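You operate a simulated robot arm through the tools that you are given. There is no shell and no other tool.

Carry out the task below with a simulated two-armed robot. There is one attempt and no reset: what you move stays moved.

Task
Kit the tray as the card says and lower the keeper bar.
Fine: one electrode in the ROUGH cell, one in the FINISH cell; the other electrodes stay in their tray.

Only the result counts: the job must be done as asked and must still hold three seconds after the hand-in. Knocking over, shifting, dropping, spilling or breaking anything else fails it.

Robot
Two 7-joint arms with two-finger parallel grippers on one trunk that stands fixed in place. Base frame: the origin is at the foot of the trunk, x ahead of it, y to its left, z up. Lengths are in mm, angles in degrees, forces in N, time in s.
The left shoulder is at [20, 113, 1247], the right one opposite. With the tool pointing down near the work surface each hand reaches from about 200 to 600 mm from the base axis, measured 20 degrees to its own side. Payload 1.57 kg a hand.
Tool frame (each hand has its own): the origin (TCP) lies between the finger pads and is the grasp point; the fingertips stand 30 mm ahead of it; z points along the fingers, y is the line along which they close. Largest opening 80 mm; finger width 17, thickness 12; the body of the gripper, 40 by 82 mm, starts 80 mm behind the TCP.
Orientation is told as [roll, pitch, yaw] about the base's x, y, z axes, in that order, counted from this pose: with the fingers straight down and closing along the base's y, the tool's x points along the base's -x, its y along +y and its z along -z.

Tools
- The arms move only by the tool nudge_tool. It takes "left_commands", "right_commands" or both (then of equal length, played together; a hand with none holds still); each is a list of rows, each a list of 2 entries, a list of its own where there are three numbers: the shift along the tool's x, y, z in mm, then the turn, a rotation vector about the tool's x, y, z in degrees. In form: [[[x, y, z], [wx, wy, wz]], ...]. A call has 1 to 20 rows; each row shifts and turns the commanded pose from where the row before left it, along the tool's axes as they then stand. "left_gripper" and "right_gripper" are, for a hand that has rows, the finger opening in mm, from 0 to 80, set as the call begins (left out, the last holds). Rows are played at 5 a second. More than 50 mm and 8.6 degrees between two rows, or a gripper value outside its range, and nothing of the call is played. A pose out of reach is approached as far as the arm can. The call stops where the force on the tool passes 40 N (or 10 N more than at its start, if that is more) or the arm is blocked; 0.2 s more then pass. Each finger travels about 45 mm/s and halts on what it meets, pressing with about 22 N; the grip force reading is that of the motor and also rises with nothing between the fingers. The clock runs only during rows and for 0.2 s after the last one: add rows that do not move to give the fingers time. The reply holds the time, the measured pose of the TCP, the force on the tool along the base axes, the opening and the grip force, in the units named above and with some noise, with the torque about the TCP (base axes, N m) and any sound that the robot's microphone picked up.
- Cameras (640 x 400 px; columns grow to the right, rows downward): "scene" is now at [70, -46.6, 1380.1]; the picture's right is [-0.55, -0.84, 0.00], its down [-0.44, 0.29, -0.85] and it looks along [0.71, -0.46, -0.53] (base axes); focal length 290 px, centre (320, 200). "left" rides on the left gripper at [72, 7, -122] in its tool frame; the picture's right is [-0.09, 1.00, 0.00], its down [-0.84, -0.08, -0.54] and it looks along [-0.54, -0.05, 0.84] (tool axes); focal length 238 px, centre (320, 200). "right" rides on the right gripper at [72, -7, -122] in its tool frame; the picture's right is [0.09, 1.00, 0.00], its down [-0.84, 0.08, -0.54] and it looks along [-0.54, 0.05, 0.84] (tool axes); focal length 238 px, centre (320, 200). There is no depth. A picture from a camera that has moved, and an enlarged one, comes with that camera's place and axes in the base frame and with its lens. The place of the scene camera against the robot may be out by one fixed shift of up to 18 mm in any direction.
- camera(camera): a new picture of that camera. No time passes.
- lift_body(by): moves the trunk up (or, below 0, down) by that many mm; the arms and the scene camera ride with it, the base frame stays. It gives what a move gives, with no picture.
- pan_tilt(pan, tilt): turns the head with the scene camera to pan (to the left, within 80 degrees either way) and tilt (down, from -29 to 69), counted from straight ahead of the robot. It gives what a move gives.
- enlarge(camera, box): a new picture of the part [left, top, right, bottom] of that camera's present view, enlarged. No time passes.
- finish_job(): hands the job in; it is judged then, once.

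Places have to be worked out from the pictures, the camera data and where the tool is seen. Open the grippers and draw the arms clear of the work before you hand the job in, unless the task says otherwise.

The tools are called after "Emit:" by a JSON object that holds its "api" and its "payload". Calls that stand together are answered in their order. nudge_tool: Moves the arms, as the interface text tells. Its arguments: {"type":"object","properties":{"left_commands":{"type":"array","items":{"type":"array"}},"left_gripper":{"type":"number"},"right_commands":{"type":"array","items":{"type":"array"}},"right_gripper":{"type":"number"}},"required":[]} The other tools are called the same way: lift_body (by) moves the trunk up or down; pan_tilt (pan, tilt) turns the head that bears the scene camera; camera (camera) takes a picture; enlarge (camera, box) takes an enlarged picture of a part of a camera's view; finish_job () hands the job in.

At the start:

```text
time_s: 0.0
left_tool_pos: [428.4, -4.8, 1227.0]
left_ee_rot: [0.1, 0.0, 0.1]
left_contact_force: [0.5, 0.3, -0.6]
left_torque: [0.0, 0.01, -0.02]
left_width: 80.1
left_grip_force: 0.0
right_tool_pos: [387.6, -428.4, 1210.1]
right_ee_rot: [0.0, -0.1, 0.0]
right_contact_force: [-0.1, 0.4, -0.2]
right_torque: [0.04, 0.0, 0.0]
right_width: 80.1
right_grip_force: 0.1
trunk travel left (down, up): [-300.0, 270.0]
head pan, tilt (commanded): [-33.1, 32.0]
```

scene: 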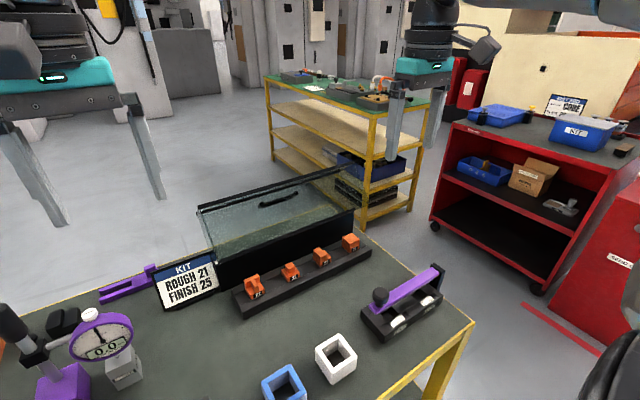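
right: 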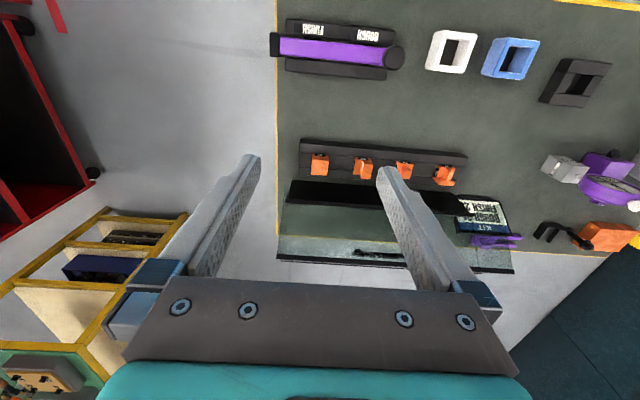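
left: 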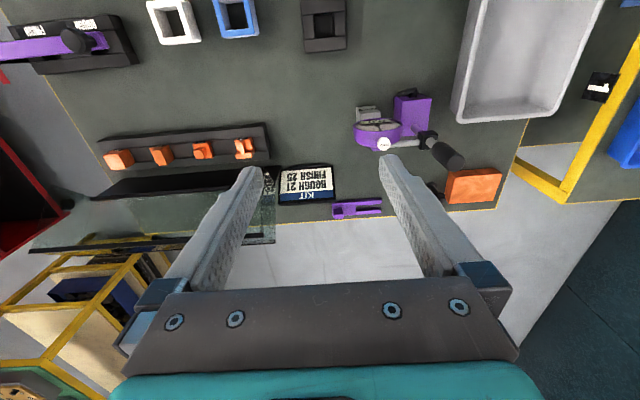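

I begin by looking closer at the card, the electrode rack, and the kit tray with the purple keeper bar.

Emit:
{"api": "enlarge", "payload": {"camera": "scene", "box": [140, 220, 300, 320]}}

Emit:
{"api": "enlarge", "payload": {"camera": "scene", "box": [220, 220, 380, 320]}}

Emit:
{"api": "enlarge", "payload": {"camera": "scene", "box": [330, 250, 490, 350]}}

Emit:
{"api": "enlarge", "payload": {"camera": "scene", "box": [0, 260, 224, 400]}}

Emit:
{"api": "enlarge", "payload": {"camera": "right", "box": [260, 0, 420, 100]}}

Emit:
{"api": "enlarge", "payload": {"camera": "right", "box": [280, 120, 520, 270]}}

```text
4.00 times, centred on (220, 270) of scene
camera zoom: at [70.0, -46.6, 1380.1], right [-0.55, -0.84, 0.0], down [-0.44, 0.29, -0.85], along [0.71, -0.46, -0.53], focal length 1161 px, centre (720, -80)
```

zoom: 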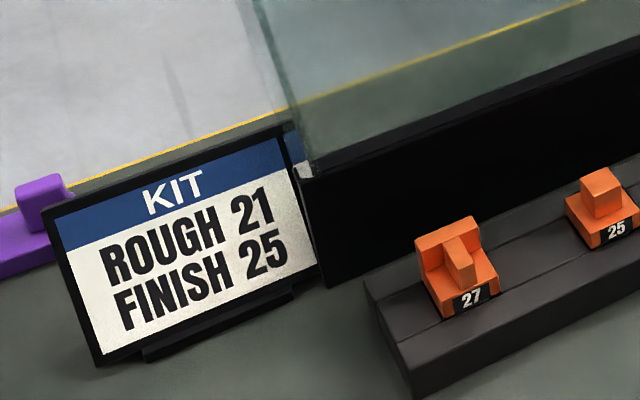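

```text
4.00 times, centred on (300, 270) of scene
camera zoom: at [70.0, -46.6, 1380.1], right [-0.55, -0.84, 0.0], down [-0.44, 0.29, -0.85], along [0.71, -0.46, -0.53], focal length 1161 px, centre (400, -80)
```

zoom: 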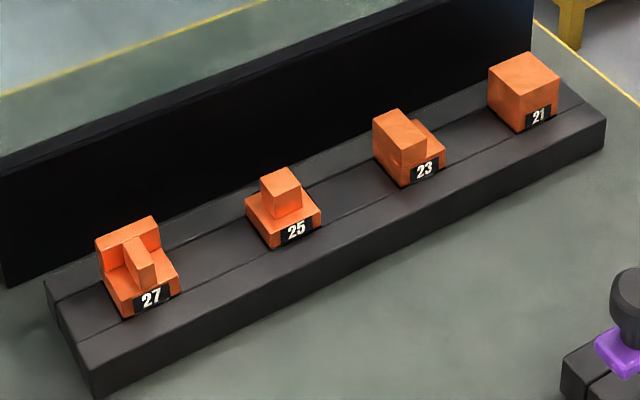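

```text
4.00 times, centred on (410, 300) of scene
camera zoom: at [70.0, -46.6, 1380.1], right [-0.55, -0.84, 0.0], down [-0.44, 0.29, -0.85], along [0.71, -0.46, -0.53], focal length 1161 px, centre (-40, -200)
```

zoom: 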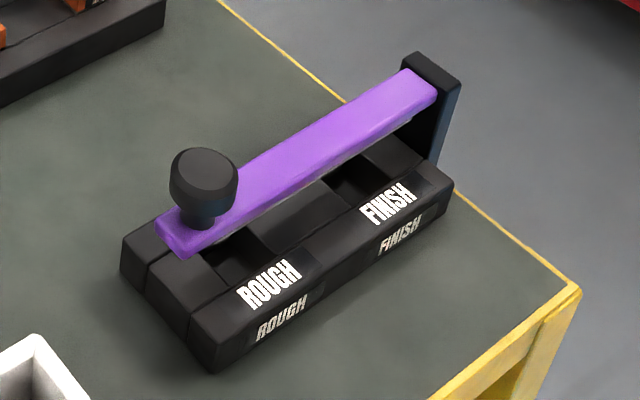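

```text
2.86 times, centred on (112, 330) of scene
camera zoom: at [70.0, -46.6, 1380.1], right [-0.55, -0.84, 0.0], down [-0.44, 0.29, -0.85], along [0.71, -0.46, -0.53], focal length 829 px, centre (914, -171)
```

zoom: 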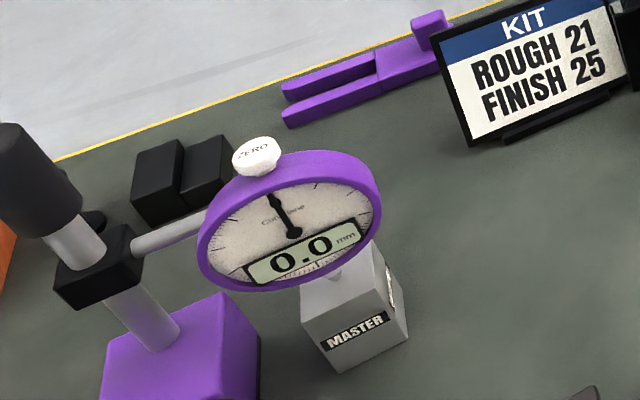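

```text
4.00 times, centred on (340, 50) of right
camera zoom: at [316.7, -435.1, 1332.7], right [-0.09, 1.0, 0.0], down [0.84, 0.08, 0.54], along [0.54, 0.05, -0.84], focal length 953 px, centre (240, 800)
```

zoom: 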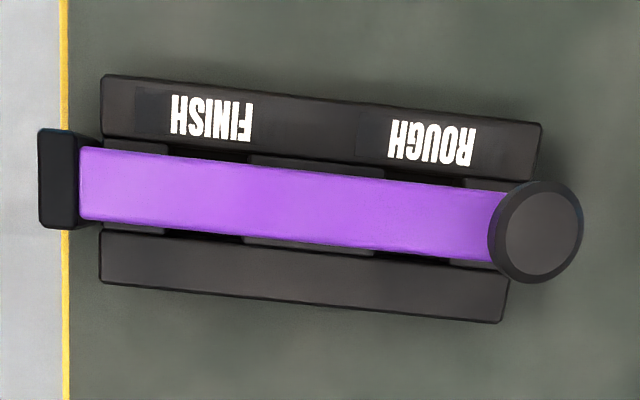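

```text
2.67 times, centred on (400, 195) of right
camera zoom: at [316.7, -435.1, 1332.7], right [-0.09, 1.0, 0.0], down [0.84, 0.08, 0.54], along [0.54, 0.05, -0.84], focal length 636 px, centre (107, 213)
```

zoom: 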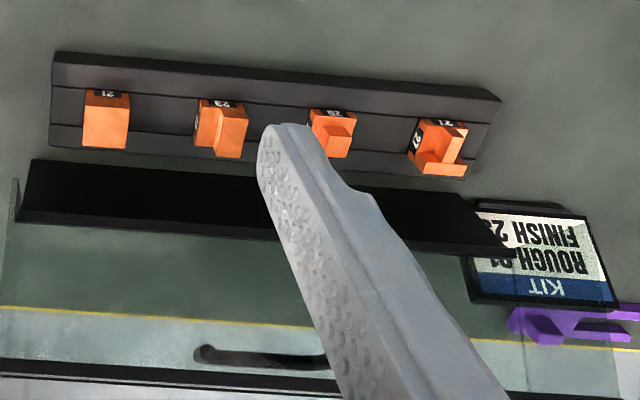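

The card reads ROUGH 21 and FINISH 25, and the rack runs 27, 25, 23, 21 as seen by the scene camera. I now enlarge the tray with its bar and the electrodes further, to see how high the bar stands and the shape of the cells.

Emit:
{"api": "enlarge", "payload": {"camera": "scene", "box": [355, 255, 451, 345]}}

Emit:
{"api": "enlarge", "payload": {"camera": "right", "box": [265, 10, 345, 60]}}

Emit:
{"api": "enlarge", "payload": {"camera": "right", "box": [335, 30, 415, 80]}}

Emit:
{"api": "enlarge", "payload": {"camera": "left", "box": [0, 0, 160, 100]}}

Emit:
{"api": "enlarge", "payload": {"camera": "left", "box": [90, 110, 282, 230]}}

Emit:
{"api": "enlarge", "payload": {"camera": "right", "box": [300, 135, 380, 185]}}

```text
4.44 times, centred on (403, 300) of scene
camera zoom: at [70.0, -46.6, 1380.1], right [-0.55, -0.84, 0.0], down [-0.44, 0.29, -0.85], along [0.71, -0.46, -0.53], focal length 1290 px, centre (-49, -244)
```

zoom: 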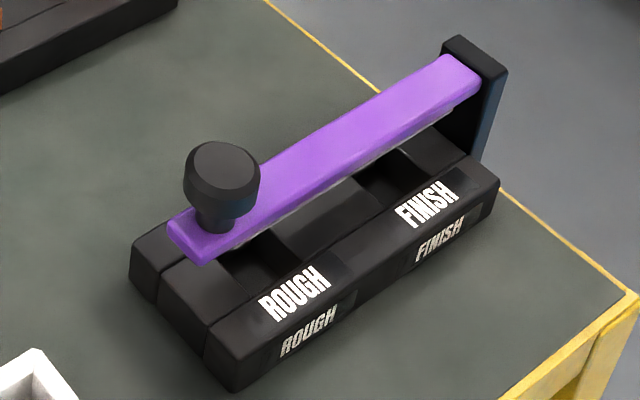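

```text
8.00 times, centred on (305, 35) of right
camera zoom: at [316.7, -435.1, 1332.7], right [-0.09, 1.0, 0.0], down [0.84, 0.08, 0.54], along [0.54, 0.05, -0.84], focal length 1907 px, centre (440, 1520)
```

zoom: 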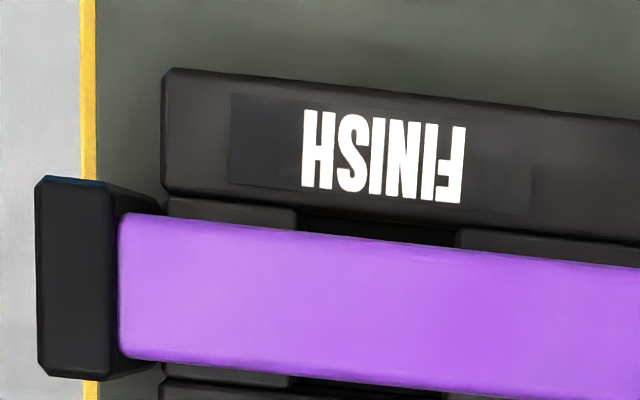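

```text
8.00 times, centred on (375, 55) of right
camera zoom: at [316.7, -435.1, 1332.7], right [-0.09, 1.0, 0.0], down [0.84, 0.08, 0.54], along [0.54, 0.05, -0.84], focal length 1907 px, centre (-120, 1360)
```

zoom: 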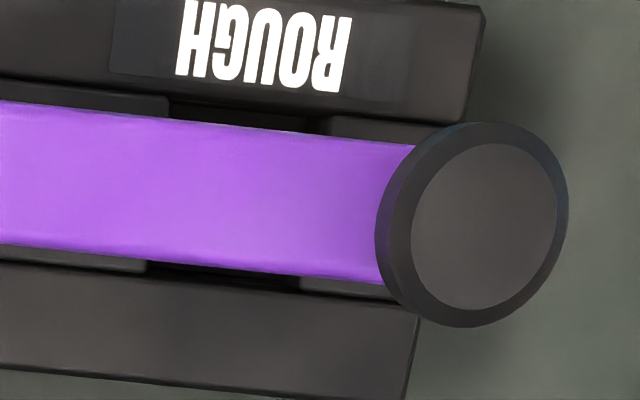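

```text
4.00 times, centred on (80, 50) of left
camera zoom: at [358.2, -0.5, 1349.2], right [0.09, 1.0, 0.0], down [0.84, -0.08, 0.54], along [0.54, -0.05, -0.84], focal length 953 px, centre (1280, 800)
```

zoom: 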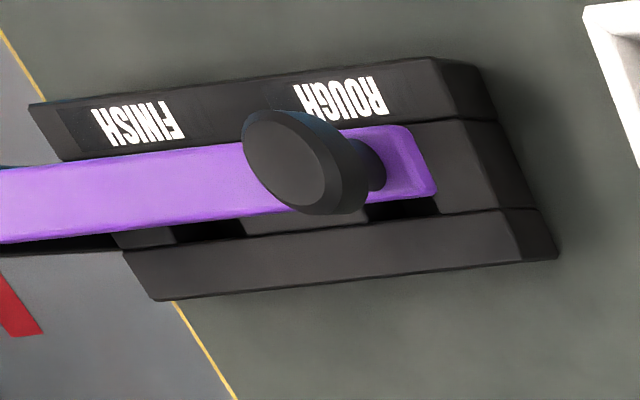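

```text
3.33 times, centred on (186, 170) of left
camera zoom: at [358.2, -0.5, 1349.2], right [0.09, 1.0, 0.0], down [0.84, -0.08, 0.54], along [0.54, -0.05, -0.84], focal length 794 px, centre (767, 300)
```

zoom: 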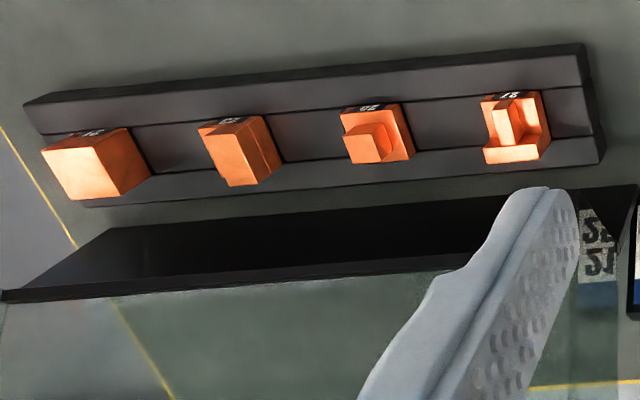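

```text
8.00 times, centred on (340, 160) of right
camera zoom: at [316.7, -435.1, 1332.7], right [-0.09, 1.0, 0.0], down [0.84, 0.08, 0.54], along [0.54, 0.05, -0.84], focal length 1907 px, centre (160, 520)
```

zoom: 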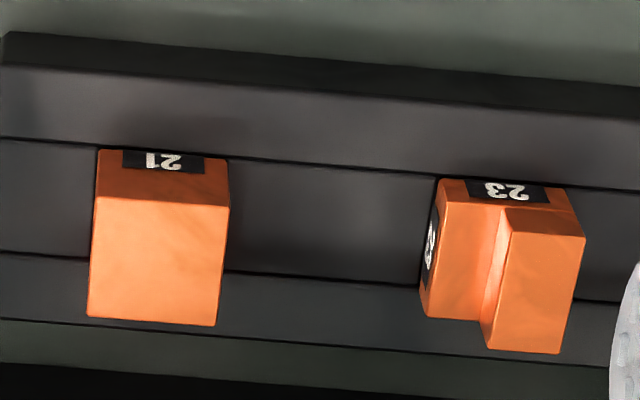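

The bar seems to lie roughly level about 40–60 mm above the tray, hinged at a black post on the FINISH end, with a knob at the ROUGH end. I move the right hand over the tray for closer views before deciding anything.

Emit:
{"api": "nudge_tool", "payload": {"right_commands": [[[17, 7, 32], [0, 0, 0]], [[17, 7, 32], [0, 0, 0]], [[17, 7, 32], [0, 0, 0]], [[17, 7, 32], [0, 0, 0]], [[0, 0, 0], [0, 0, 0]]]}}

Emit:
{"api": "camera", "payload": {"camera": "right"}}

Emit:
{"api": "camera", "payload": {"camera": "scene"}}

```text
time_s: 1.2
left_tool_pos: [429.3, -6.5, 1226.6]
left_ee_rot: [0.0, 0.0, 0.1]
left_contact_force: [1.0, 0.1, 0.7]
left_torque: [0.0, -0.02, -0.04]
left_width: 80.0
left_grip_force: 0.1
right_tool_pos: [316.9, -399.1, 1081.9]
right_ee_rot: [0.0, 0.0, -0.1]
right_contact_force: [-0.5, -0.6, 0.0]
right_torque: [0.0, 0.04, -0.02]
right_width: 80.1
right_grip_force: 0.0
trunk travel left (down, up): [-300.0, 270.0]
head pan, tilt (commanded): [-33.1, 32.0]
```

```text
taken
camera right: at [246.8, -405.6, 1203.9], right [-0.09, 1.0, 0.0], down [0.84, 0.08, 0.54], along [0.54, 0.05, -0.84], focal length 238 px, centre (320, 200)
```

right: 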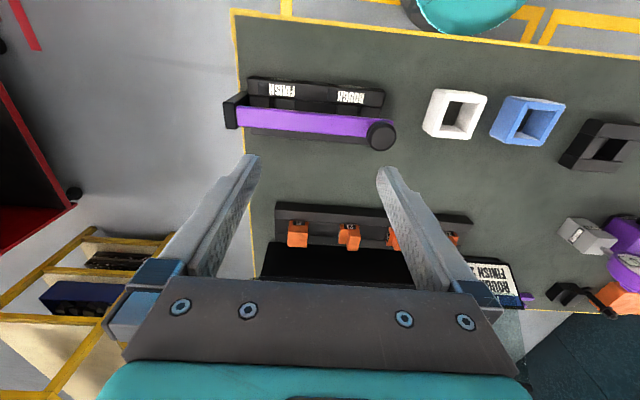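

```text
taken
camera scene: at [70.0, -46.5, 1380.1], right [-0.55, -0.84, 0.0], down [-0.44, 0.29, -0.85], along [0.71, -0.46, -0.53], focal length 290 px, centre (320, 200)
```

scene: 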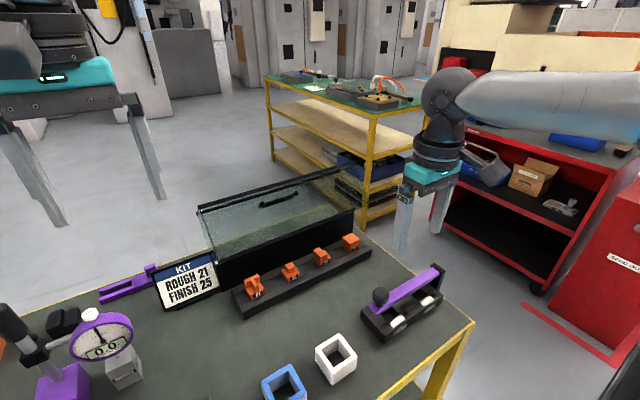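

The closer right view shows the bar, post and rack well. I enlarge the tray area to measure heights against the earlier view.

Emit:
{"api": "enlarge", "payload": {"camera": "right", "box": [215, 65, 407, 185]}}

Emit:
{"api": "enlarge", "payload": {"camera": "right", "box": [215, 70, 295, 120]}}

Emit:
{"api": "enlarge", "payload": {"camera": "right", "box": [260, 195, 388, 275]}}

```text
3.33 times, centred on (311, 125) of right
camera zoom: at [246.8, -405.6, 1203.9], right [-0.09, 1.0, 0.0], down [0.84, 0.08, 0.54], along [0.54, 0.05, -0.84], focal length 794 px, centre (350, 450)
```

zoom: 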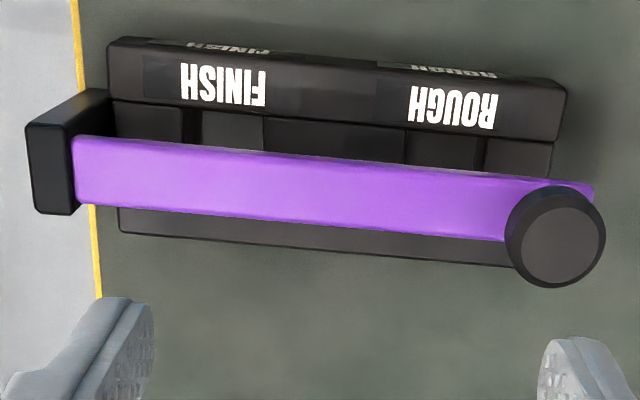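

```text
8.00 times, centred on (255, 95) of right
camera zoom: at [246.8, -405.6, 1203.9], right [-0.09, 1.0, 0.0], down [0.84, 0.08, 0.54], along [0.54, 0.05, -0.84], focal length 1907 px, centre (840, 1040)
```

zoom: 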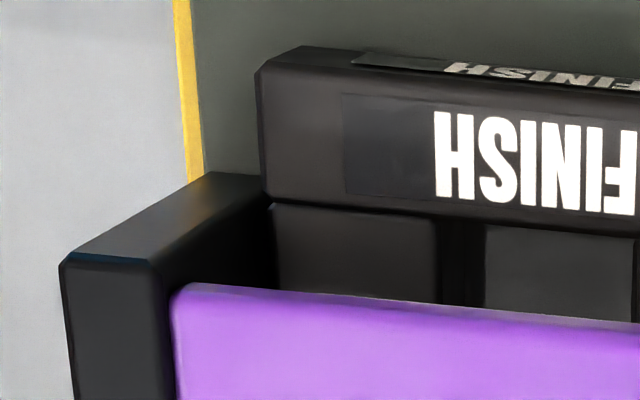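

```text
5.00 times, centred on (324, 235) of right
camera zoom: at [246.8, -405.6, 1203.9], right [-0.09, 1.0, 0.0], down [0.84, 0.08, 0.54], along [0.54, 0.05, -0.84], focal length 1192 px, centre (300, 25)
```

zoom: 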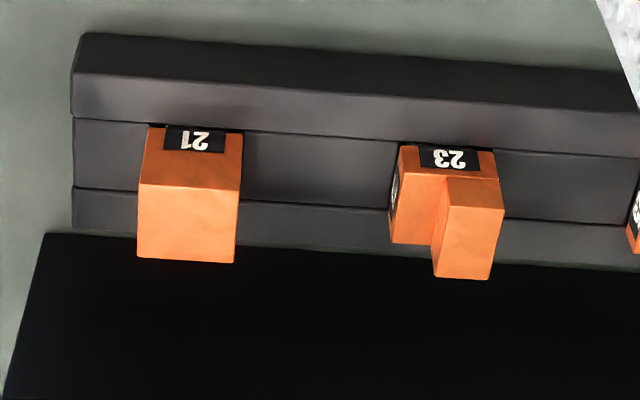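

From the two right-hand views, the bar top comes out level at about z≈926 (hinge end y≈-492, free end y≈-315). The tray top is at about z≈888. I now yaw the right hand to look along -y and inspect the hinge post and the gap under the bar.

Emit:
{"api": "nudge_tool", "payload": {"right_commands": [[[0, 0, 0], [0, 0, 8.2]], [[0, 0, 0], [0, 0, 8.2]], [[0, 0, 0], [0, 0, 8.2]], [[0, 0, 0], [0, 0, 8.2]], [[0, 0, 0], [0, 0, 8.2]], [[0, 0, 0], [0, 0, 8.2]], [[0, 0, 0], [0, 0, 8.2]], [[0, 0, 0], [0, 0, 8.2]], [[0, 0, 0], [0, 0, 8.2]], [[0, 0, 0], [0, 0, 8.2]], [[0, 0, 0], [0, 0, 8]], [[40, 3, 20], [0, 0, 0]], [[40, 3, 20], [0, 0, 0]], [[40, 3, 20], [0, 0, 0]], [[40, 3, 20], [0, 0, 0]], [[0, 0, 0], [0, 0, 0]]]}}

Emit:
{"api": "camera", "payload": {"camera": "right"}}

Emit:
{"api": "camera", "payload": {"camera": "scene"}}

```text
time_s: 4.6
left_tool_pos: [429.1, -6.5, 1227.2]
left_ee_rot: [0.1, -0.1, 0.1]
left_contact_force: [-0.1, 0.8, 0.4]
left_torque: [0.02, 0.01, -0.01]
left_width: 79.8
left_grip_force: 0.0
right_tool_pos: [331.1, -239.3, 1002.6]
right_ee_rot: [-0.1, 0.1, -90.1]
right_contact_force: [-0.2, 0.5, 0.2]
right_torque: [0.03, 0.01, 0.01]
right_width: 79.9
right_grip_force: 0.0
trunk travel left (down, up): [-300.0, 270.0]
head pan, tilt (commanded): [-33.1, 32.0]
```

```text
taken
camera right: at [325.9, -167.9, 1125.0], right [1.0, 0.09, 0.0], down [0.08, -0.84, 0.54], along [0.05, -0.54, -0.84], focal length 238 px, centre (320, 200)
```

right: 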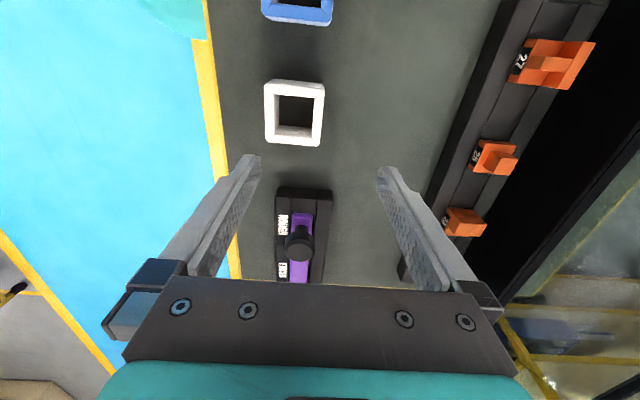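

```text
taken
camera scene: at [69.8, -46.9, 1380.1], right [-0.55, -0.84, 0.0], down [-0.44, 0.29, -0.85], along [0.71, -0.46, -0.53], focal length 290 px, centre (320, 200)
```

scene: 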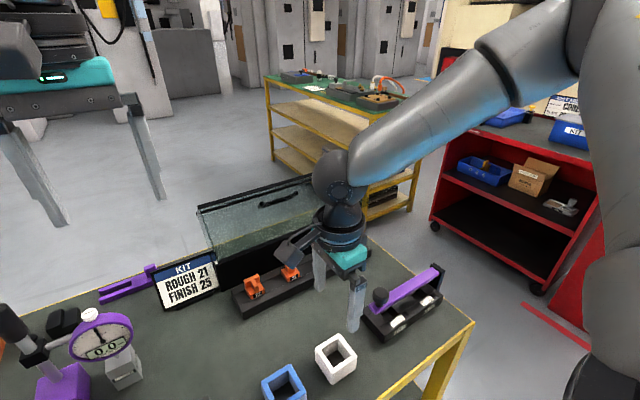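

This angle looks between the fingers at the tray from its knob end. I enlarge it to see the post and the cells.

Emit:
{"api": "enlarge", "payload": {"camera": "right", "box": [256, 180, 368, 285]}}

Emit:
{"api": "enlarge", "payload": {"camera": "right", "box": [420, 30, 612, 150]}}

Emit:
{"api": "enlarge", "payload": {"camera": "right", "box": [420, 120, 548, 240]}}

```text
3.81 times, centred on (312, 232) of right
camera zoom: at [325.9, -167.9, 1125.0], right [1.0, 0.09, 0.0], down [0.08, -0.84, 0.54], along [0.05, -0.54, -0.84], focal length 908 px, centre (350, 76)
```

zoom: 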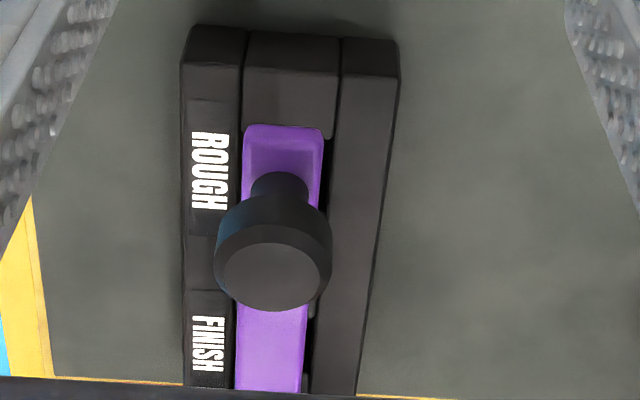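

```text
3.33 times, centred on (516, 90) of right
camera zoom: at [325.9, -167.9, 1125.0], right [1.0, 0.09, 0.0], down [0.08, -0.84, 0.54], along [0.05, -0.54, -0.84], focal length 794 px, centre (-333, 567)
```

zoom: 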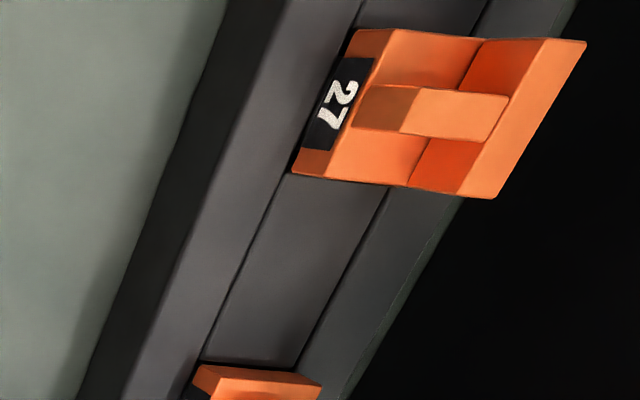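

```text
3.33 times, centred on (484, 180) of right
camera zoom: at [325.9, -167.9, 1125.0], right [1.0, 0.09, 0.0], down [0.08, -0.84, 0.54], along [0.05, -0.54, -0.84], focal length 794 px, centre (-227, 267)
```

zoom: 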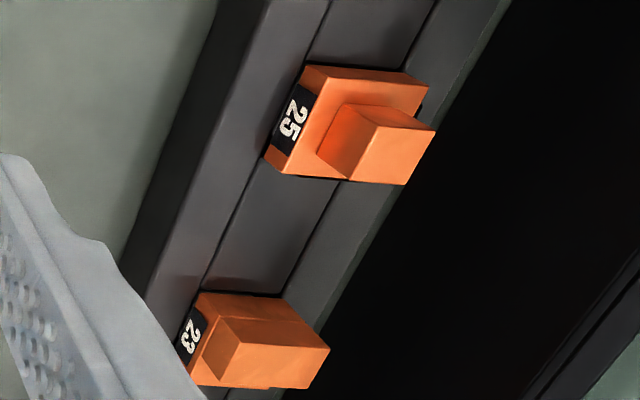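

The bar covers both cells along its whole length. I zoom the scene camera tightly on the hinge post and on the bar's underside.

Emit:
{"api": "enlarge", "payload": {"camera": "scene", "box": [420, 255, 452, 275]}}

Emit:
{"api": "enlarge", "payload": {"camera": "scene", "box": [400, 255, 464, 295]}}

Emit:
{"api": "enlarge", "payload": {"camera": "scene", "box": [360, 280, 424, 320]}}

```text
16.00 times, centred on (436, 265) of scene
camera zoom: at [69.8, -46.9, 1380.1], right [-0.55, -0.84, 0.0], down [-0.44, 0.29, -0.85], along [0.71, -0.46, -0.53], focal length 4644 px, centre (-1536, -840)
```

zoom: 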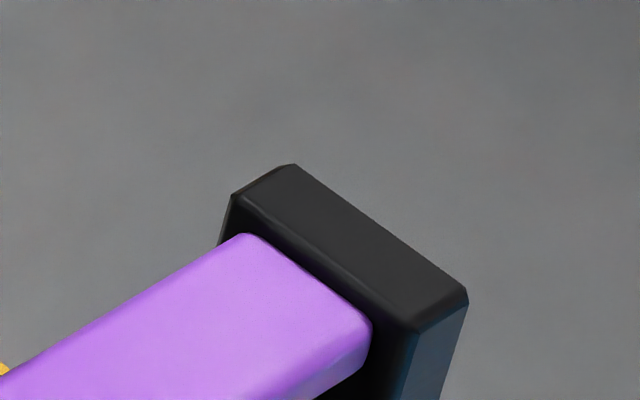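

```text
10.00 times, centred on (432, 275) of scene
camera zoom: at [69.8, -46.9, 1380.1], right [-0.55, -0.84, 0.0], down [-0.44, 0.29, -0.85], along [0.71, -0.46, -0.53], focal length 2902 px, centre (-800, -550)
```

zoom: 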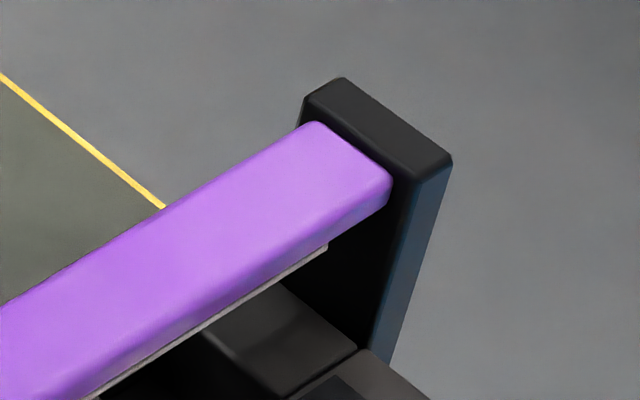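

```text
10.00 times, centred on (392, 300) of scene
camera zoom: at [69.8, -46.9, 1380.1], right [-0.55, -0.84, 0.0], down [-0.44, 0.29, -0.85], along [0.71, -0.46, -0.53], focal length 2902 px, centre (-400, -800)
```

zoom: 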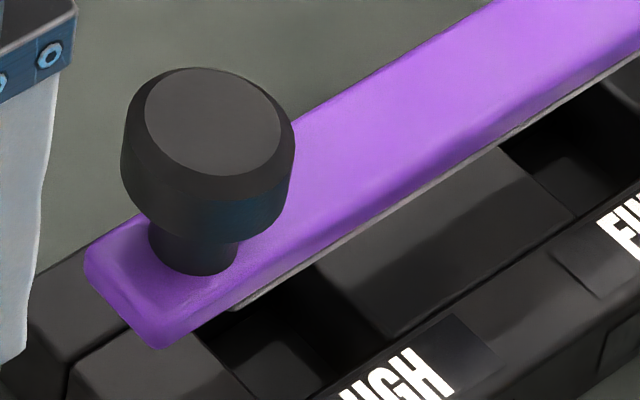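

The bar butts against the inner face of the post and has a grey pad beneath, but how it moves is unclear. I raise the right hand, turn it back and park it behind, and then lower the trunk so the scene camera sees the tray from a flatter angle.

Emit:
{"api": "nudge_tool", "payload": {"right_commands": [[[0, 0, -17], [0, 0, -8.2]], [[0, 0, -17], [0, 0, -8.2]], [[0, 0, -17], [0, 0, -8.2]], [[0, 0, -17], [0, 0, -8.2]], [[0, 0, -17], [0, 0, -8.2]], [[0, 0, -17], [0, 0, -8.2]], [[0, 0, -17], [0, 0, -8.2]], [[0, 0, -17], [0, 0, -8.2]], [[0, 0, -17], [0, 0, -8.2]], [[0, 0, -17], [0, 0, -8.2]], [[0, 0, 0], [0, 0, -7.9]], [[-40, -20, 0], [0, 0, 0]], [[-40, -20, 0], [0, 0, 0]], [[-40, -20, 0], [0, 0, 0]], [[0, 0, 0], [0, 0, 0]]]}}

Emit:
{"api": "lift_body", "payload": {"by": -150}}

Emit:
{"api": "pan_tilt", "payload": {"pan": -50, "tilt": 32}}

Emit:
{"api": "camera", "payload": {"camera": "scene"}}

```text
time_s: 7.8
left_tool_pos: [427.0, -5.8, 1226.6]
left_ee_rot: [0.0, 0.0, 0.1]
left_contact_force: [-0.4, 0.1, -0.5]
left_torque: [-0.01, 0.0, 0.0]
left_width: 80.2
left_grip_force: 0.0
right_tool_pos: [452.5, -301.4, 1173.7]
right_ee_rot: [0.0, 0.0, -0.1]
right_contact_force: [0.0, -0.1, -0.3]
right_torque: [-0.01, 0.02, 0.0]
right_width: 80.1
right_grip_force: 0.0
trunk travel left (down, up): [-300.0, 270.0]
head pan, tilt (commanded): [-33.1, 32.0]
```

```text
time_s: 9.6
left_tool_pos: [429.4, -6.2, 1077.4]
left_ee_rot: [0.0, 0.0, 0.2]
left_contact_force: [0.3, -1.0, 0.3]
left_torque: [0.0, 0.0, 0.03]
left_width: 80.1
left_grip_force: 0.1
right_tool_pos: [451.3, -300.4, 1023.0]
right_ee_rot: [0.0, 0.0, -0.3]
right_contact_force: [-0.4, -0.2, 0.1]
right_torque: [0.02, -0.01, 0.0]
right_width: 79.9
right_grip_force: 0.1
trunk travel left (down, up): [-150.0, 420.0]
head pan, tilt (commanded): [-33.1, 32.0]
```

```text
time_s: 10.3
left_tool_pos: [428.5, -5.3, 1077.7]
left_ee_rot: [0.0, -0.1, 0.1]
left_contact_force: [0.3, -0.6, 0.2]
left_torque: [0.0, 0.0, 0.01]
left_width: 79.9
left_grip_force: 0.0
right_tool_pos: [451.8, -300.7, 1023.2]
right_ee_rot: [0.0, 0.0, -0.2]
right_contact_force: [-0.2, 0.6, -1.1]
right_torque: [0.01, 0.02, -0.01]
right_width: 80.2
right_grip_force: 0.2
trunk travel left (down, up): [-150.0, 420.0]
head pan, tilt (commanded): [-50.0, 32.0]
```

```text
taken
camera scene: at [52.6, -66.3, 1230.1], right [-0.77, -0.64, 0.0], down [-0.34, 0.41, -0.85], along [0.55, -0.65, -0.53], focal length 290 px, centre (320, 200)
```

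scene: 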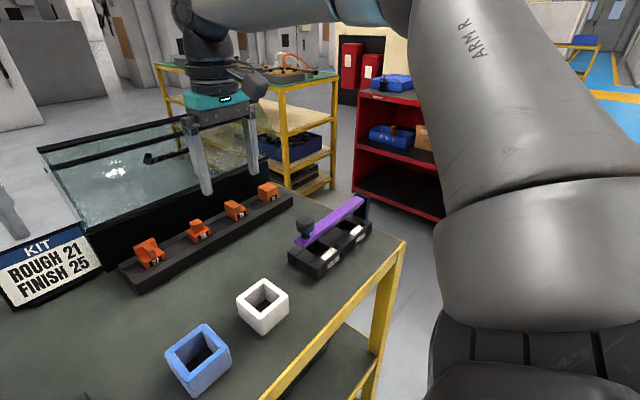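

The flatter view now shows the bar against the post, and the vitrine behind the rack looks like a tank filled with liquid. I enlarge the tray.

Emit:
{"api": "enlarge", "payload": {"camera": "scene", "box": [276, 180, 388, 290]}}

Emit:
{"api": "enlarge", "payload": {"camera": "scene", "box": [330, 190, 378, 230]}}

Emit:
{"api": "enlarge", "payload": {"camera": "scene", "box": [115, 170, 307, 290]}}

```text
3.64 times, centred on (332, 235) of scene
camera zoom: at [52.6, -66.3, 1230.1], right [-0.77, -0.64, 0.0], down [-0.34, 0.41, -0.85], along [0.55, -0.65, -0.53], focal length 1055 px, centre (276, 73)
```

zoom: 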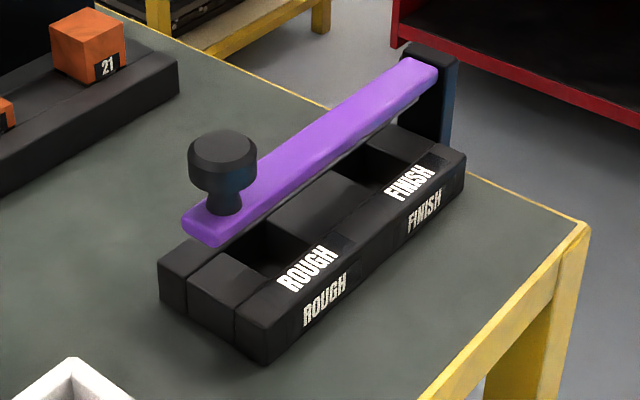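

```text
10.00 times, centred on (354, 210) of scene
camera zoom: at [52.6, -66.3, 1230.1], right [-0.77, -0.64, 0.0], down [-0.34, 0.41, -0.85], along [0.55, -0.65, -0.53], focal length 2902 px, centre (-20, 100)
```

zoom: 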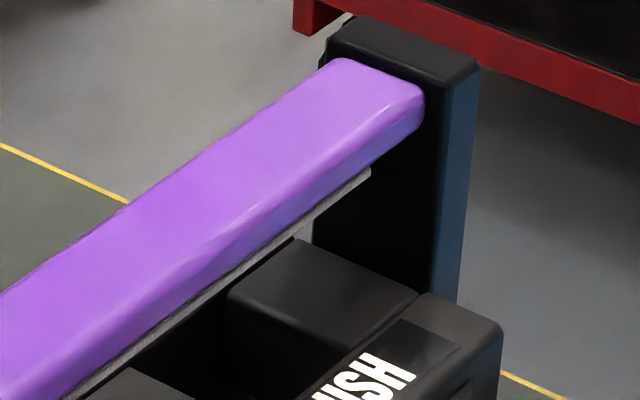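

```text
3.33 times, centred on (211, 230) of scene
camera zoom: at [52.6, -66.3, 1230.1], right [-0.77, -0.64, 0.0], down [-0.34, 0.41, -0.85], along [0.55, -0.65, -0.53], focal length 967 px, centre (683, 100)
```

zoom: 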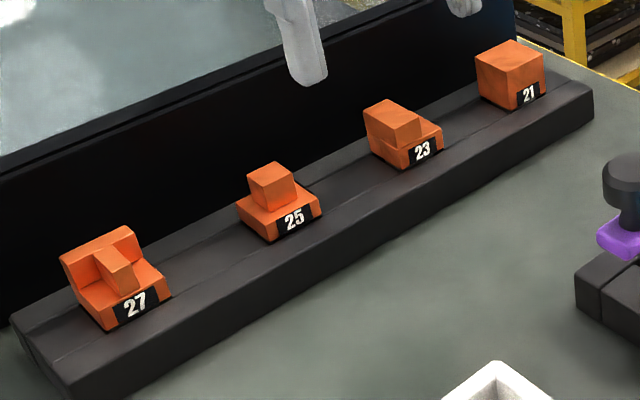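

The whole tray is visible: the bar is level, about 25 mm above the tray, and it must come out of the way to reach the cells. I put the right hand above the knob at about (321, -334), with the fingers closing along x so the knob could pivot between the pads, and check alignment first.

Emit:
{"api": "nudge_tool", "payload": {"right_commands": [[[0, 0, 0], [0, 0, 8.2]], [[0, 0, 0], [0, 0, 8.2]], [[0, 0, 0], [0, 0, 8.2]], [[0, 0, 0], [0, 0, 8.2]], [[0, 0, 0], [0, 0, 8.2]], [[0, 0, 0], [0, 0, 8.2]], [[0, 0, 0], [0, 0, 8.2]], [[0, 0, 0], [0, 0, 8.2]], [[0, 0, 0], [0, 0, 8.2]], [[0, 0, 0], [0, 0, 8.2]], [[0, 0, 0], [0, 0, 8]], [[-11.3, -43.7, 0], [0, 0, 0]], [[-11.3, -43.7, 0], [0, 0, 0]], [[-11.3, -43.7, 0], [0, 0, 0]], [[0, 0, 0], [0, 0, 0]]]}}

Emit:
{"api": "camera", "payload": {"camera": "right"}}

Emit:
{"api": "camera", "payload": {"camera": "scene"}}

```text
time_s: 13.6
left_tool_pos: [428.7, -5.2, 1076.8]
left_ee_rot: [0.0, 0.0, 0.0]
left_contact_force: [-0.6, 0.1, 0.0]
left_torque: [0.0, -0.03, 0.0]
left_width: 80.1
left_grip_force: 0.1
right_tool_pos: [320.4, -334.8, 1023.1]
right_ee_rot: [0.0, 0.0, -90.1]
right_contact_force: [-0.1, 0.0, 0.5]
right_torque: [0.0, -0.05, 0.01]
right_width: 80.0
right_grip_force: 0.0
trunk travel left (down, up): [-150.0, 420.0]
head pan, tilt (commanded): [-50.0, 32.0]
```

```text
taken
camera right: at [314.8, -263.1, 1145.3], right [1.0, 0.09, 0.0], down [0.07, -0.84, 0.54], along [0.05, -0.54, -0.84], focal length 238 px, centre (320, 200)
```

right: 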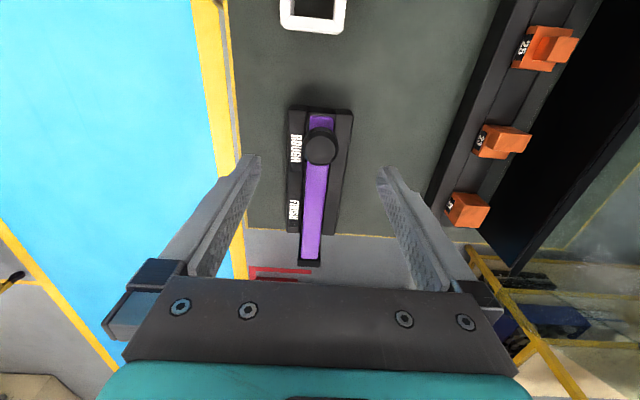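

```text
taken
camera scene: at [52.3, -66.5, 1230.1], right [-0.77, -0.64, 0.0], down [-0.34, 0.41, -0.85], along [0.55, -0.65, -0.53], focal length 290 px, centre (320, 200)
```

scene: 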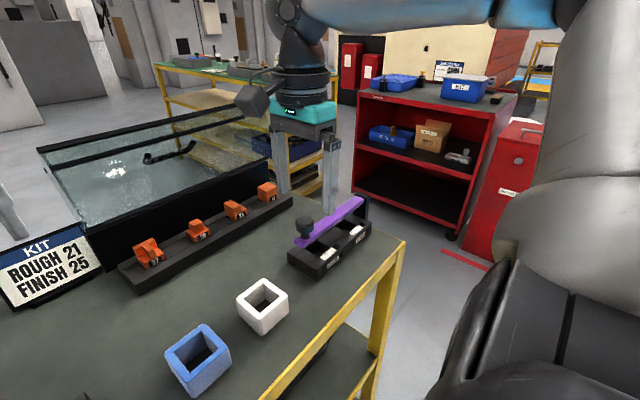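

The knob lies nearly under the tool. I enlarge to fix its centre more exactly before descending.

Emit:
{"api": "enlarge", "payload": {"camera": "right", "box": [260, 95, 388, 175]}}

Emit:
{"api": "enlarge", "payload": {"camera": "right", "box": [260, 180, 388, 275]}}

```text
5.00 times, centred on (324, 135) of right
camera zoom: at [314.8, -263.1, 1145.3], right [1.0, 0.09, 0.0], down [0.07, -0.84, 0.54], along [0.05, -0.54, -0.84], focal length 1192 px, centre (300, 525)
```

zoom: 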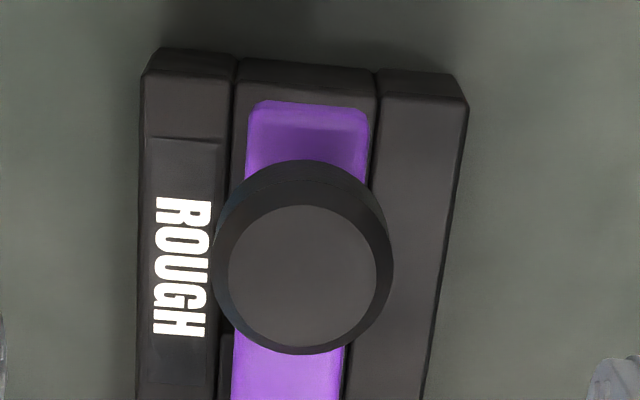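

```text
4.21 times, centred on (324, 228) of right
camera zoom: at [314.8, -263.1, 1145.3], right [1.0, 0.09, 0.0], down [0.07, -0.84, 0.54], along [0.05, -0.54, -0.84], focal length 1004 px, centre (303, 84)
```

zoom: 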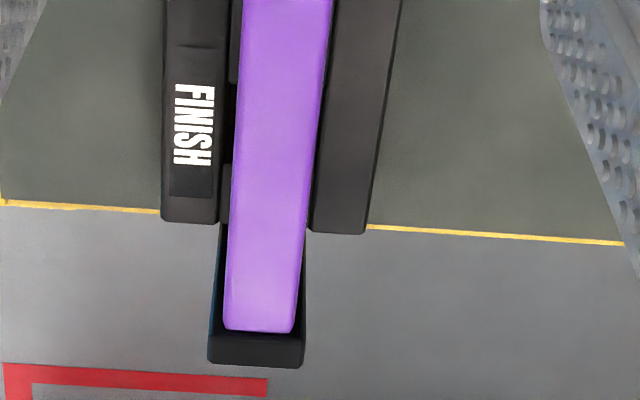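

The knob head is centred at about (321.7, -333.3) with its top at z≈962 and is roughly 30 mm across. I descend to TCP z≈965 with the fingers open and then close on it gently.

Emit:
{"api": "nudge_tool", "payload": {"right_commands": [[[1, 1, 29], [0, 0, 0]], [[0.5, 0, 29], [0, 0, 0]], [[0, 0, 0], [0, 0, 0]]], "right_gripper": 80}}

Emit:
{"api": "camera", "payload": {"camera": "right"}}

Emit:
{"api": "enlarge", "payload": {"camera": "scene", "box": [256, 130, 384, 290]}}

```text
time_s: 14.3
left_tool_pos: [428.4, -4.6, 1076.8]
left_ee_rot: [-0.1, 0.0, 0.1]
left_contact_force: [-0.1, -0.5, -0.3]
left_torque: [-0.02, -0.02, 0.0]
left_width: 79.9
left_grip_force: 0.0
right_tool_pos: [320.0, -333.9, 964.9]
right_ee_rot: [0.1, 0.0, -90.2]
right_contact_force: [-0.6, 0.3, -0.6]
right_torque: [0.0, 0.03, 0.03]
right_width: 80.2
right_grip_force: 0.0
trunk travel left (down, up): [-150.0, 420.0]
head pan, tilt (commanded): [-50.0, 32.0]
```

```text
taken
camera right: at [315.2, -261.7, 1087.3], right [1.0, 0.09, 0.0], down [0.07, -0.84, 0.54], along [0.05, -0.54, -0.84], focal length 238 px, centre (320, 200)
```

right: 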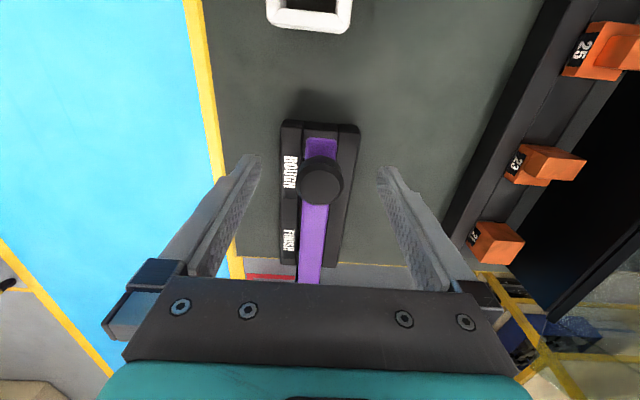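

```text
2.50 times, centred on (320, 210) of scene
camera zoom: at [52.5, -66.3, 1230.2], right [-0.77, -0.64, 0.0], down [-0.34, 0.41, -0.85], along [0.54, -0.65, -0.53], focal length 726 px, centre (320, 175)
```

zoom: 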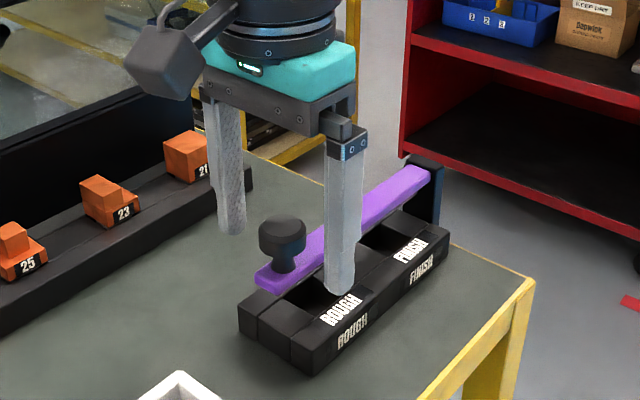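

The fingers straddle the knob without contact, though the knob looks a few mm toward +y of the TCP. I zoom to measure that.

Emit:
{"api": "enlarge", "payload": {"camera": "right", "box": [240, 110, 400, 270]}}

```text
2.50 times, centred on (320, 190) of right
camera zoom: at [315.2, -261.7, 1087.3], right [1.0, 0.09, 0.0], down [0.07, -0.84, 0.54], along [0.05, -0.54, -0.84], focal length 596 px, centre (320, 225)
```

zoom: 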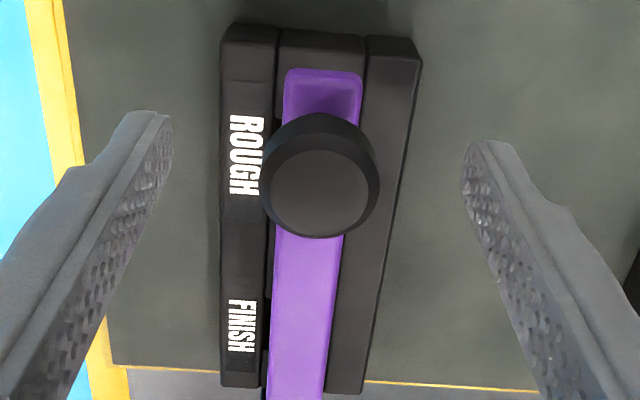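

The knob's measured centre is about (321.8, -332), only about 2 mm off the TCP. I correct for that and close on it.

Emit:
{"api": "nudge_tool", "payload": {"right_commands": [[[1.7, 1.8, 0], [0, 0, 0]], [[0, 0, 0], [0, 0, 0]]], "right_gripper": 80}}

Emit:
{"api": "nudge_tool", "payload": {"right_commands": [[[0, 0, 0], [0, 0, 0]], [[0, 0, 0], [0, 0, 0]], [[0, 0, 0], [0, 0, 0]], [[0, 0, 0], [0, 0, 0]], [[0, 0, 0], [0, 0, 0]]], "right_gripper": 26}}

Emit:
{"api": "enlarge", "payload": {"camera": "right", "box": [240, 110, 400, 270]}}

```text
time_s: 14.9
left_tool_pos: [428.4, -5.8, 1075.7]
left_ee_rot: [-0.1, -0.1, 0.1]
left_contact_force: [0.0, 0.4, 0.6]
left_torque: [-0.02, -0.01, 0.02]
left_width: 80.2
left_grip_force: 0.1
right_tool_pos: [321.2, -331.7, 965.0]
right_ee_rot: [0.1, 0.0, -90.2]
right_contact_force: [-0.4, 0.5, -0.9]
right_torque: [0.02, -0.04, -0.02]
right_width: 79.9
right_grip_force: 0.0
trunk travel left (down, up): [-150.0, 420.0]
head pan, tilt (commanded): [-50.0, 32.0]
```

```text
time_s: 16.1
left_tool_pos: [427.8, -5.6, 1076.4]
left_ee_rot: [0.0, 0.0, 0.0]
left_contact_force: [0.0, 0.4, 0.2]
left_torque: [0.05, 0.03, 0.04]
left_width: 80.2
left_grip_force: 0.0
right_tool_pos: [321.1, -330.9, 964.4]
right_ee_rot: [0.0, 0.0, -90.2]
right_contact_force: [-6.2, 0.1, -0.4]
right_torque: [-0.06, 0.09, 0.03]
right_width: 32.0
right_grip_force: 3.0
trunk travel left (down, up): [-150.0, 420.0]
head pan, tilt (commanded): [-50.0, 32.0]
```

```text
2.50 times, centred on (320, 190) of right
camera zoom: at [316.8, -259.7, 1087.4], right [1.0, 0.09, 0.0], down [0.08, -0.84, 0.54], along [0.05, -0.54, -0.84], focal length 596 px, centre (320, 225)
```

zoom: 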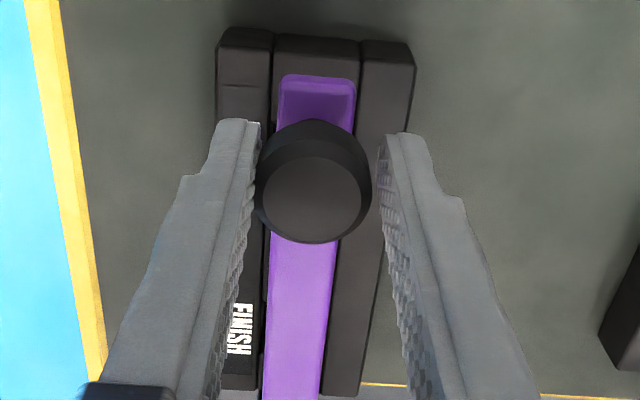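

Only the -x finger touches (-6 N along x), so I shift the tool about 1.2 mm toward -x and let the fingers finish closing.

Emit:
{"api": "nudge_tool", "payload": {"right_commands": [[[0, -0.6, 0], [0, 0, 0]], [[0, -0.6, 0], [0, 0, 0]], [[0, 0, 0], [0, 0, 0]], [[0, 0, 0], [0, 0, 0]]], "right_gripper": 24}}

```text
time_s: 17.1
left_tool_pos: [427.9, -6.0, 1076.9]
left_ee_rot: [0.0, -0.1, 0.1]
left_contact_force: [-0.4, 0.2, 0.0]
left_torque: [0.02, 0.01, 0.01]
left_width: 80.3
left_grip_force: 0.0
right_tool_pos: [321.0, -332.9, 965.9]
right_ee_rot: [0.1, 0.0, -90.2]
right_contact_force: [-8.9, -1.7, 3.4]
right_torque: [-0.02, 0.15, 0.02]
right_width: 31.9
right_grip_force: 4.7
trunk travel left (down, up): [-150.0, 420.0]
head pan, tilt (commanded): [-50.0, 32.0]
```

Emit:
{"api": "nudge_tool", "payload": {"right_commands": [[[0, -1.0, 0], [0, 0, 0]], [[0, 0, 0], [0, 0, 0]], [[0, 0, 0], [0, 0, 0]], [[0, 0, 0], [0, 0, 0]]], "right_gripper": 20}}

Emit:
{"api": "enlarge", "payload": {"camera": "right", "box": [240, 110, 400, 270]}}

```text
time_s: 18.1
left_tool_pos: [427.5, -6.4, 1078.0]
left_ee_rot: [0.0, -0.1, 0.1]
left_contact_force: [0.5, -0.1, 0.6]
left_torque: [0.01, -0.01, 0.03]
left_width: 79.9
left_grip_force: 0.0
right_tool_pos: [320.1, -331.8, 966.3]
right_ee_rot: [-0.1, -0.1, -90.2]
right_contact_force: [-11.4, -1.3, -0.1]
right_torque: [0.0, 0.14, 0.0]
right_width: 30.1
right_grip_force: 5.4
trunk travel left (down, up): [-150.0, 420.0]
head pan, tilt (commanded): [-50.0, 32.0]
```

```text
2.50 times, centred on (320, 190) of right
camera zoom: at [315.8, -259.7, 1087.3], right [1.0, 0.09, 0.0], down [0.07, -0.84, 0.54], along [0.05, -0.54, -0.84], focal length 596 px, centre (320, 225)
```

zoom: 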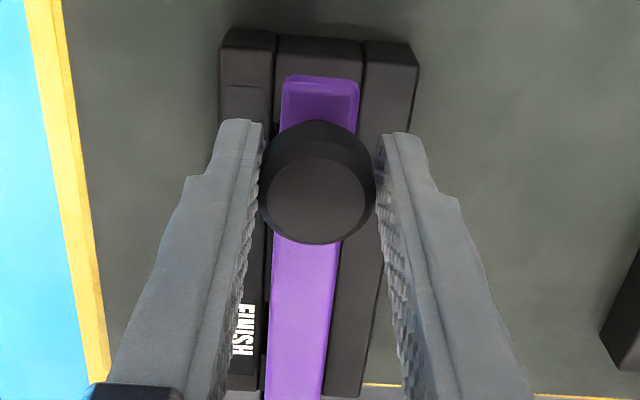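

The gap on the +x side has nearly closed and the opening is 30.1 mm. I shift one more mm toward -x so that both pads meet the knob.

Emit:
{"api": "nudge_tool", "payload": {"right_commands": [[[0, -0.7, 0], [0, 0, 0]], [[0, -0.5, 0], [0, 0, 0]], [[0, 0, 0], [0, 0, 0]], [[0, 0, 0], [0, 0, 0]]], "right_gripper": 20}}

Emit:
{"api": "enlarge", "payload": {"camera": "right", "box": [240, 110, 400, 270]}}

```text
time_s: 19.1
left_tool_pos: [427.7, -6.6, 1078.1]
left_ee_rot: [0.0, -0.1, 0.0]
left_contact_force: [0.3, 0.3, 0.0]
left_torque: [0.0, 0.02, 0.03]
left_width: 79.7
left_grip_force: 0.0
right_tool_pos: [320.0, -331.3, 965.1]
right_ee_rot: [0.1, 0.1, -90.1]
right_contact_force: [-10.1, 0.1, 0.7]
right_torque: [0.04, 0.12, -0.04]
right_width: 28.7
right_grip_force: 4.9
trunk travel left (down, up): [-150.0, 420.0]
head pan, tilt (commanded): [-50.0, 32.0]
```

```text
2.50 times, centred on (320, 190) of right
camera zoom: at [314.9, -259.7, 1087.3], right [1.0, 0.09, 0.0], down [0.07, -0.84, 0.54], along [0.05, -0.54, -0.84], focal length 596 px, centre (320, 225)
```

zoom: 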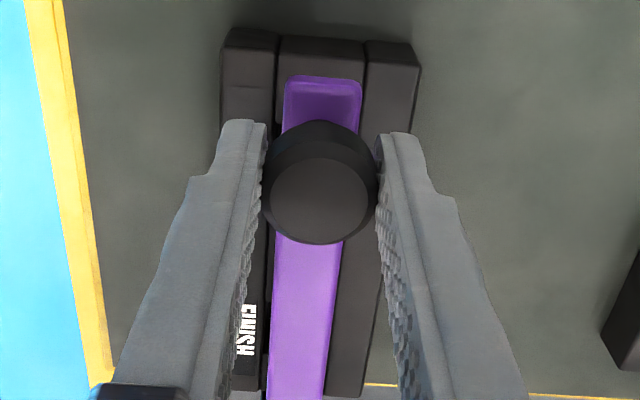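

Emit:
{"api": "nudge_tool", "payload": {"right_commands": [[[0, -0.7, 0], [0, 0, 0]], [[0, -0.5, 0], [0, 0, 0]], [[0, 0, 0], [0, 0, 0]], [[0, 0, 0], [0, 0, 0]]], "right_gripper": 20}}

Emit:
{"api": "enlarge", "payload": {"camera": "right", "box": [240, 110, 400, 270]}}

```text
time_s: 20.1
left_tool_pos: [429.0, -5.3, 1077.5]
left_ee_rot: [0.1, 0.0, 0.1]
left_contact_force: [-0.2, -0.2, 0.2]
left_torque: [0.0, -0.02, 0.0]
left_width: 79.9
left_grip_force: 0.0
right_tool_pos: [319.7, -331.9, 964.8]
right_ee_rot: [0.1, -0.1, -90.2]
right_contact_force: [-2.2, 1.5, -3.1]
right_torque: [0.48, -0.06, -0.02]
right_width: 28.0
right_grip_force: 39.0
trunk travel left (down, up): [-150.0, 420.0]
head pan, tilt (commanded): [-50.0, 32.0]
```

```text
2.50 times, centred on (320, 190) of right
camera zoom: at [314.7, -259.8, 1087.6], right [1.0, 0.09, 0.0], down [0.07, -0.84, 0.54], along [0.05, -0.54, -0.84], focal length 596 px, centre (320, 225)
```

zoom: 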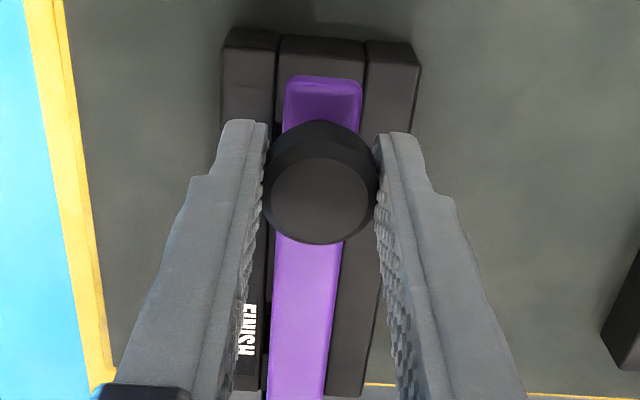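

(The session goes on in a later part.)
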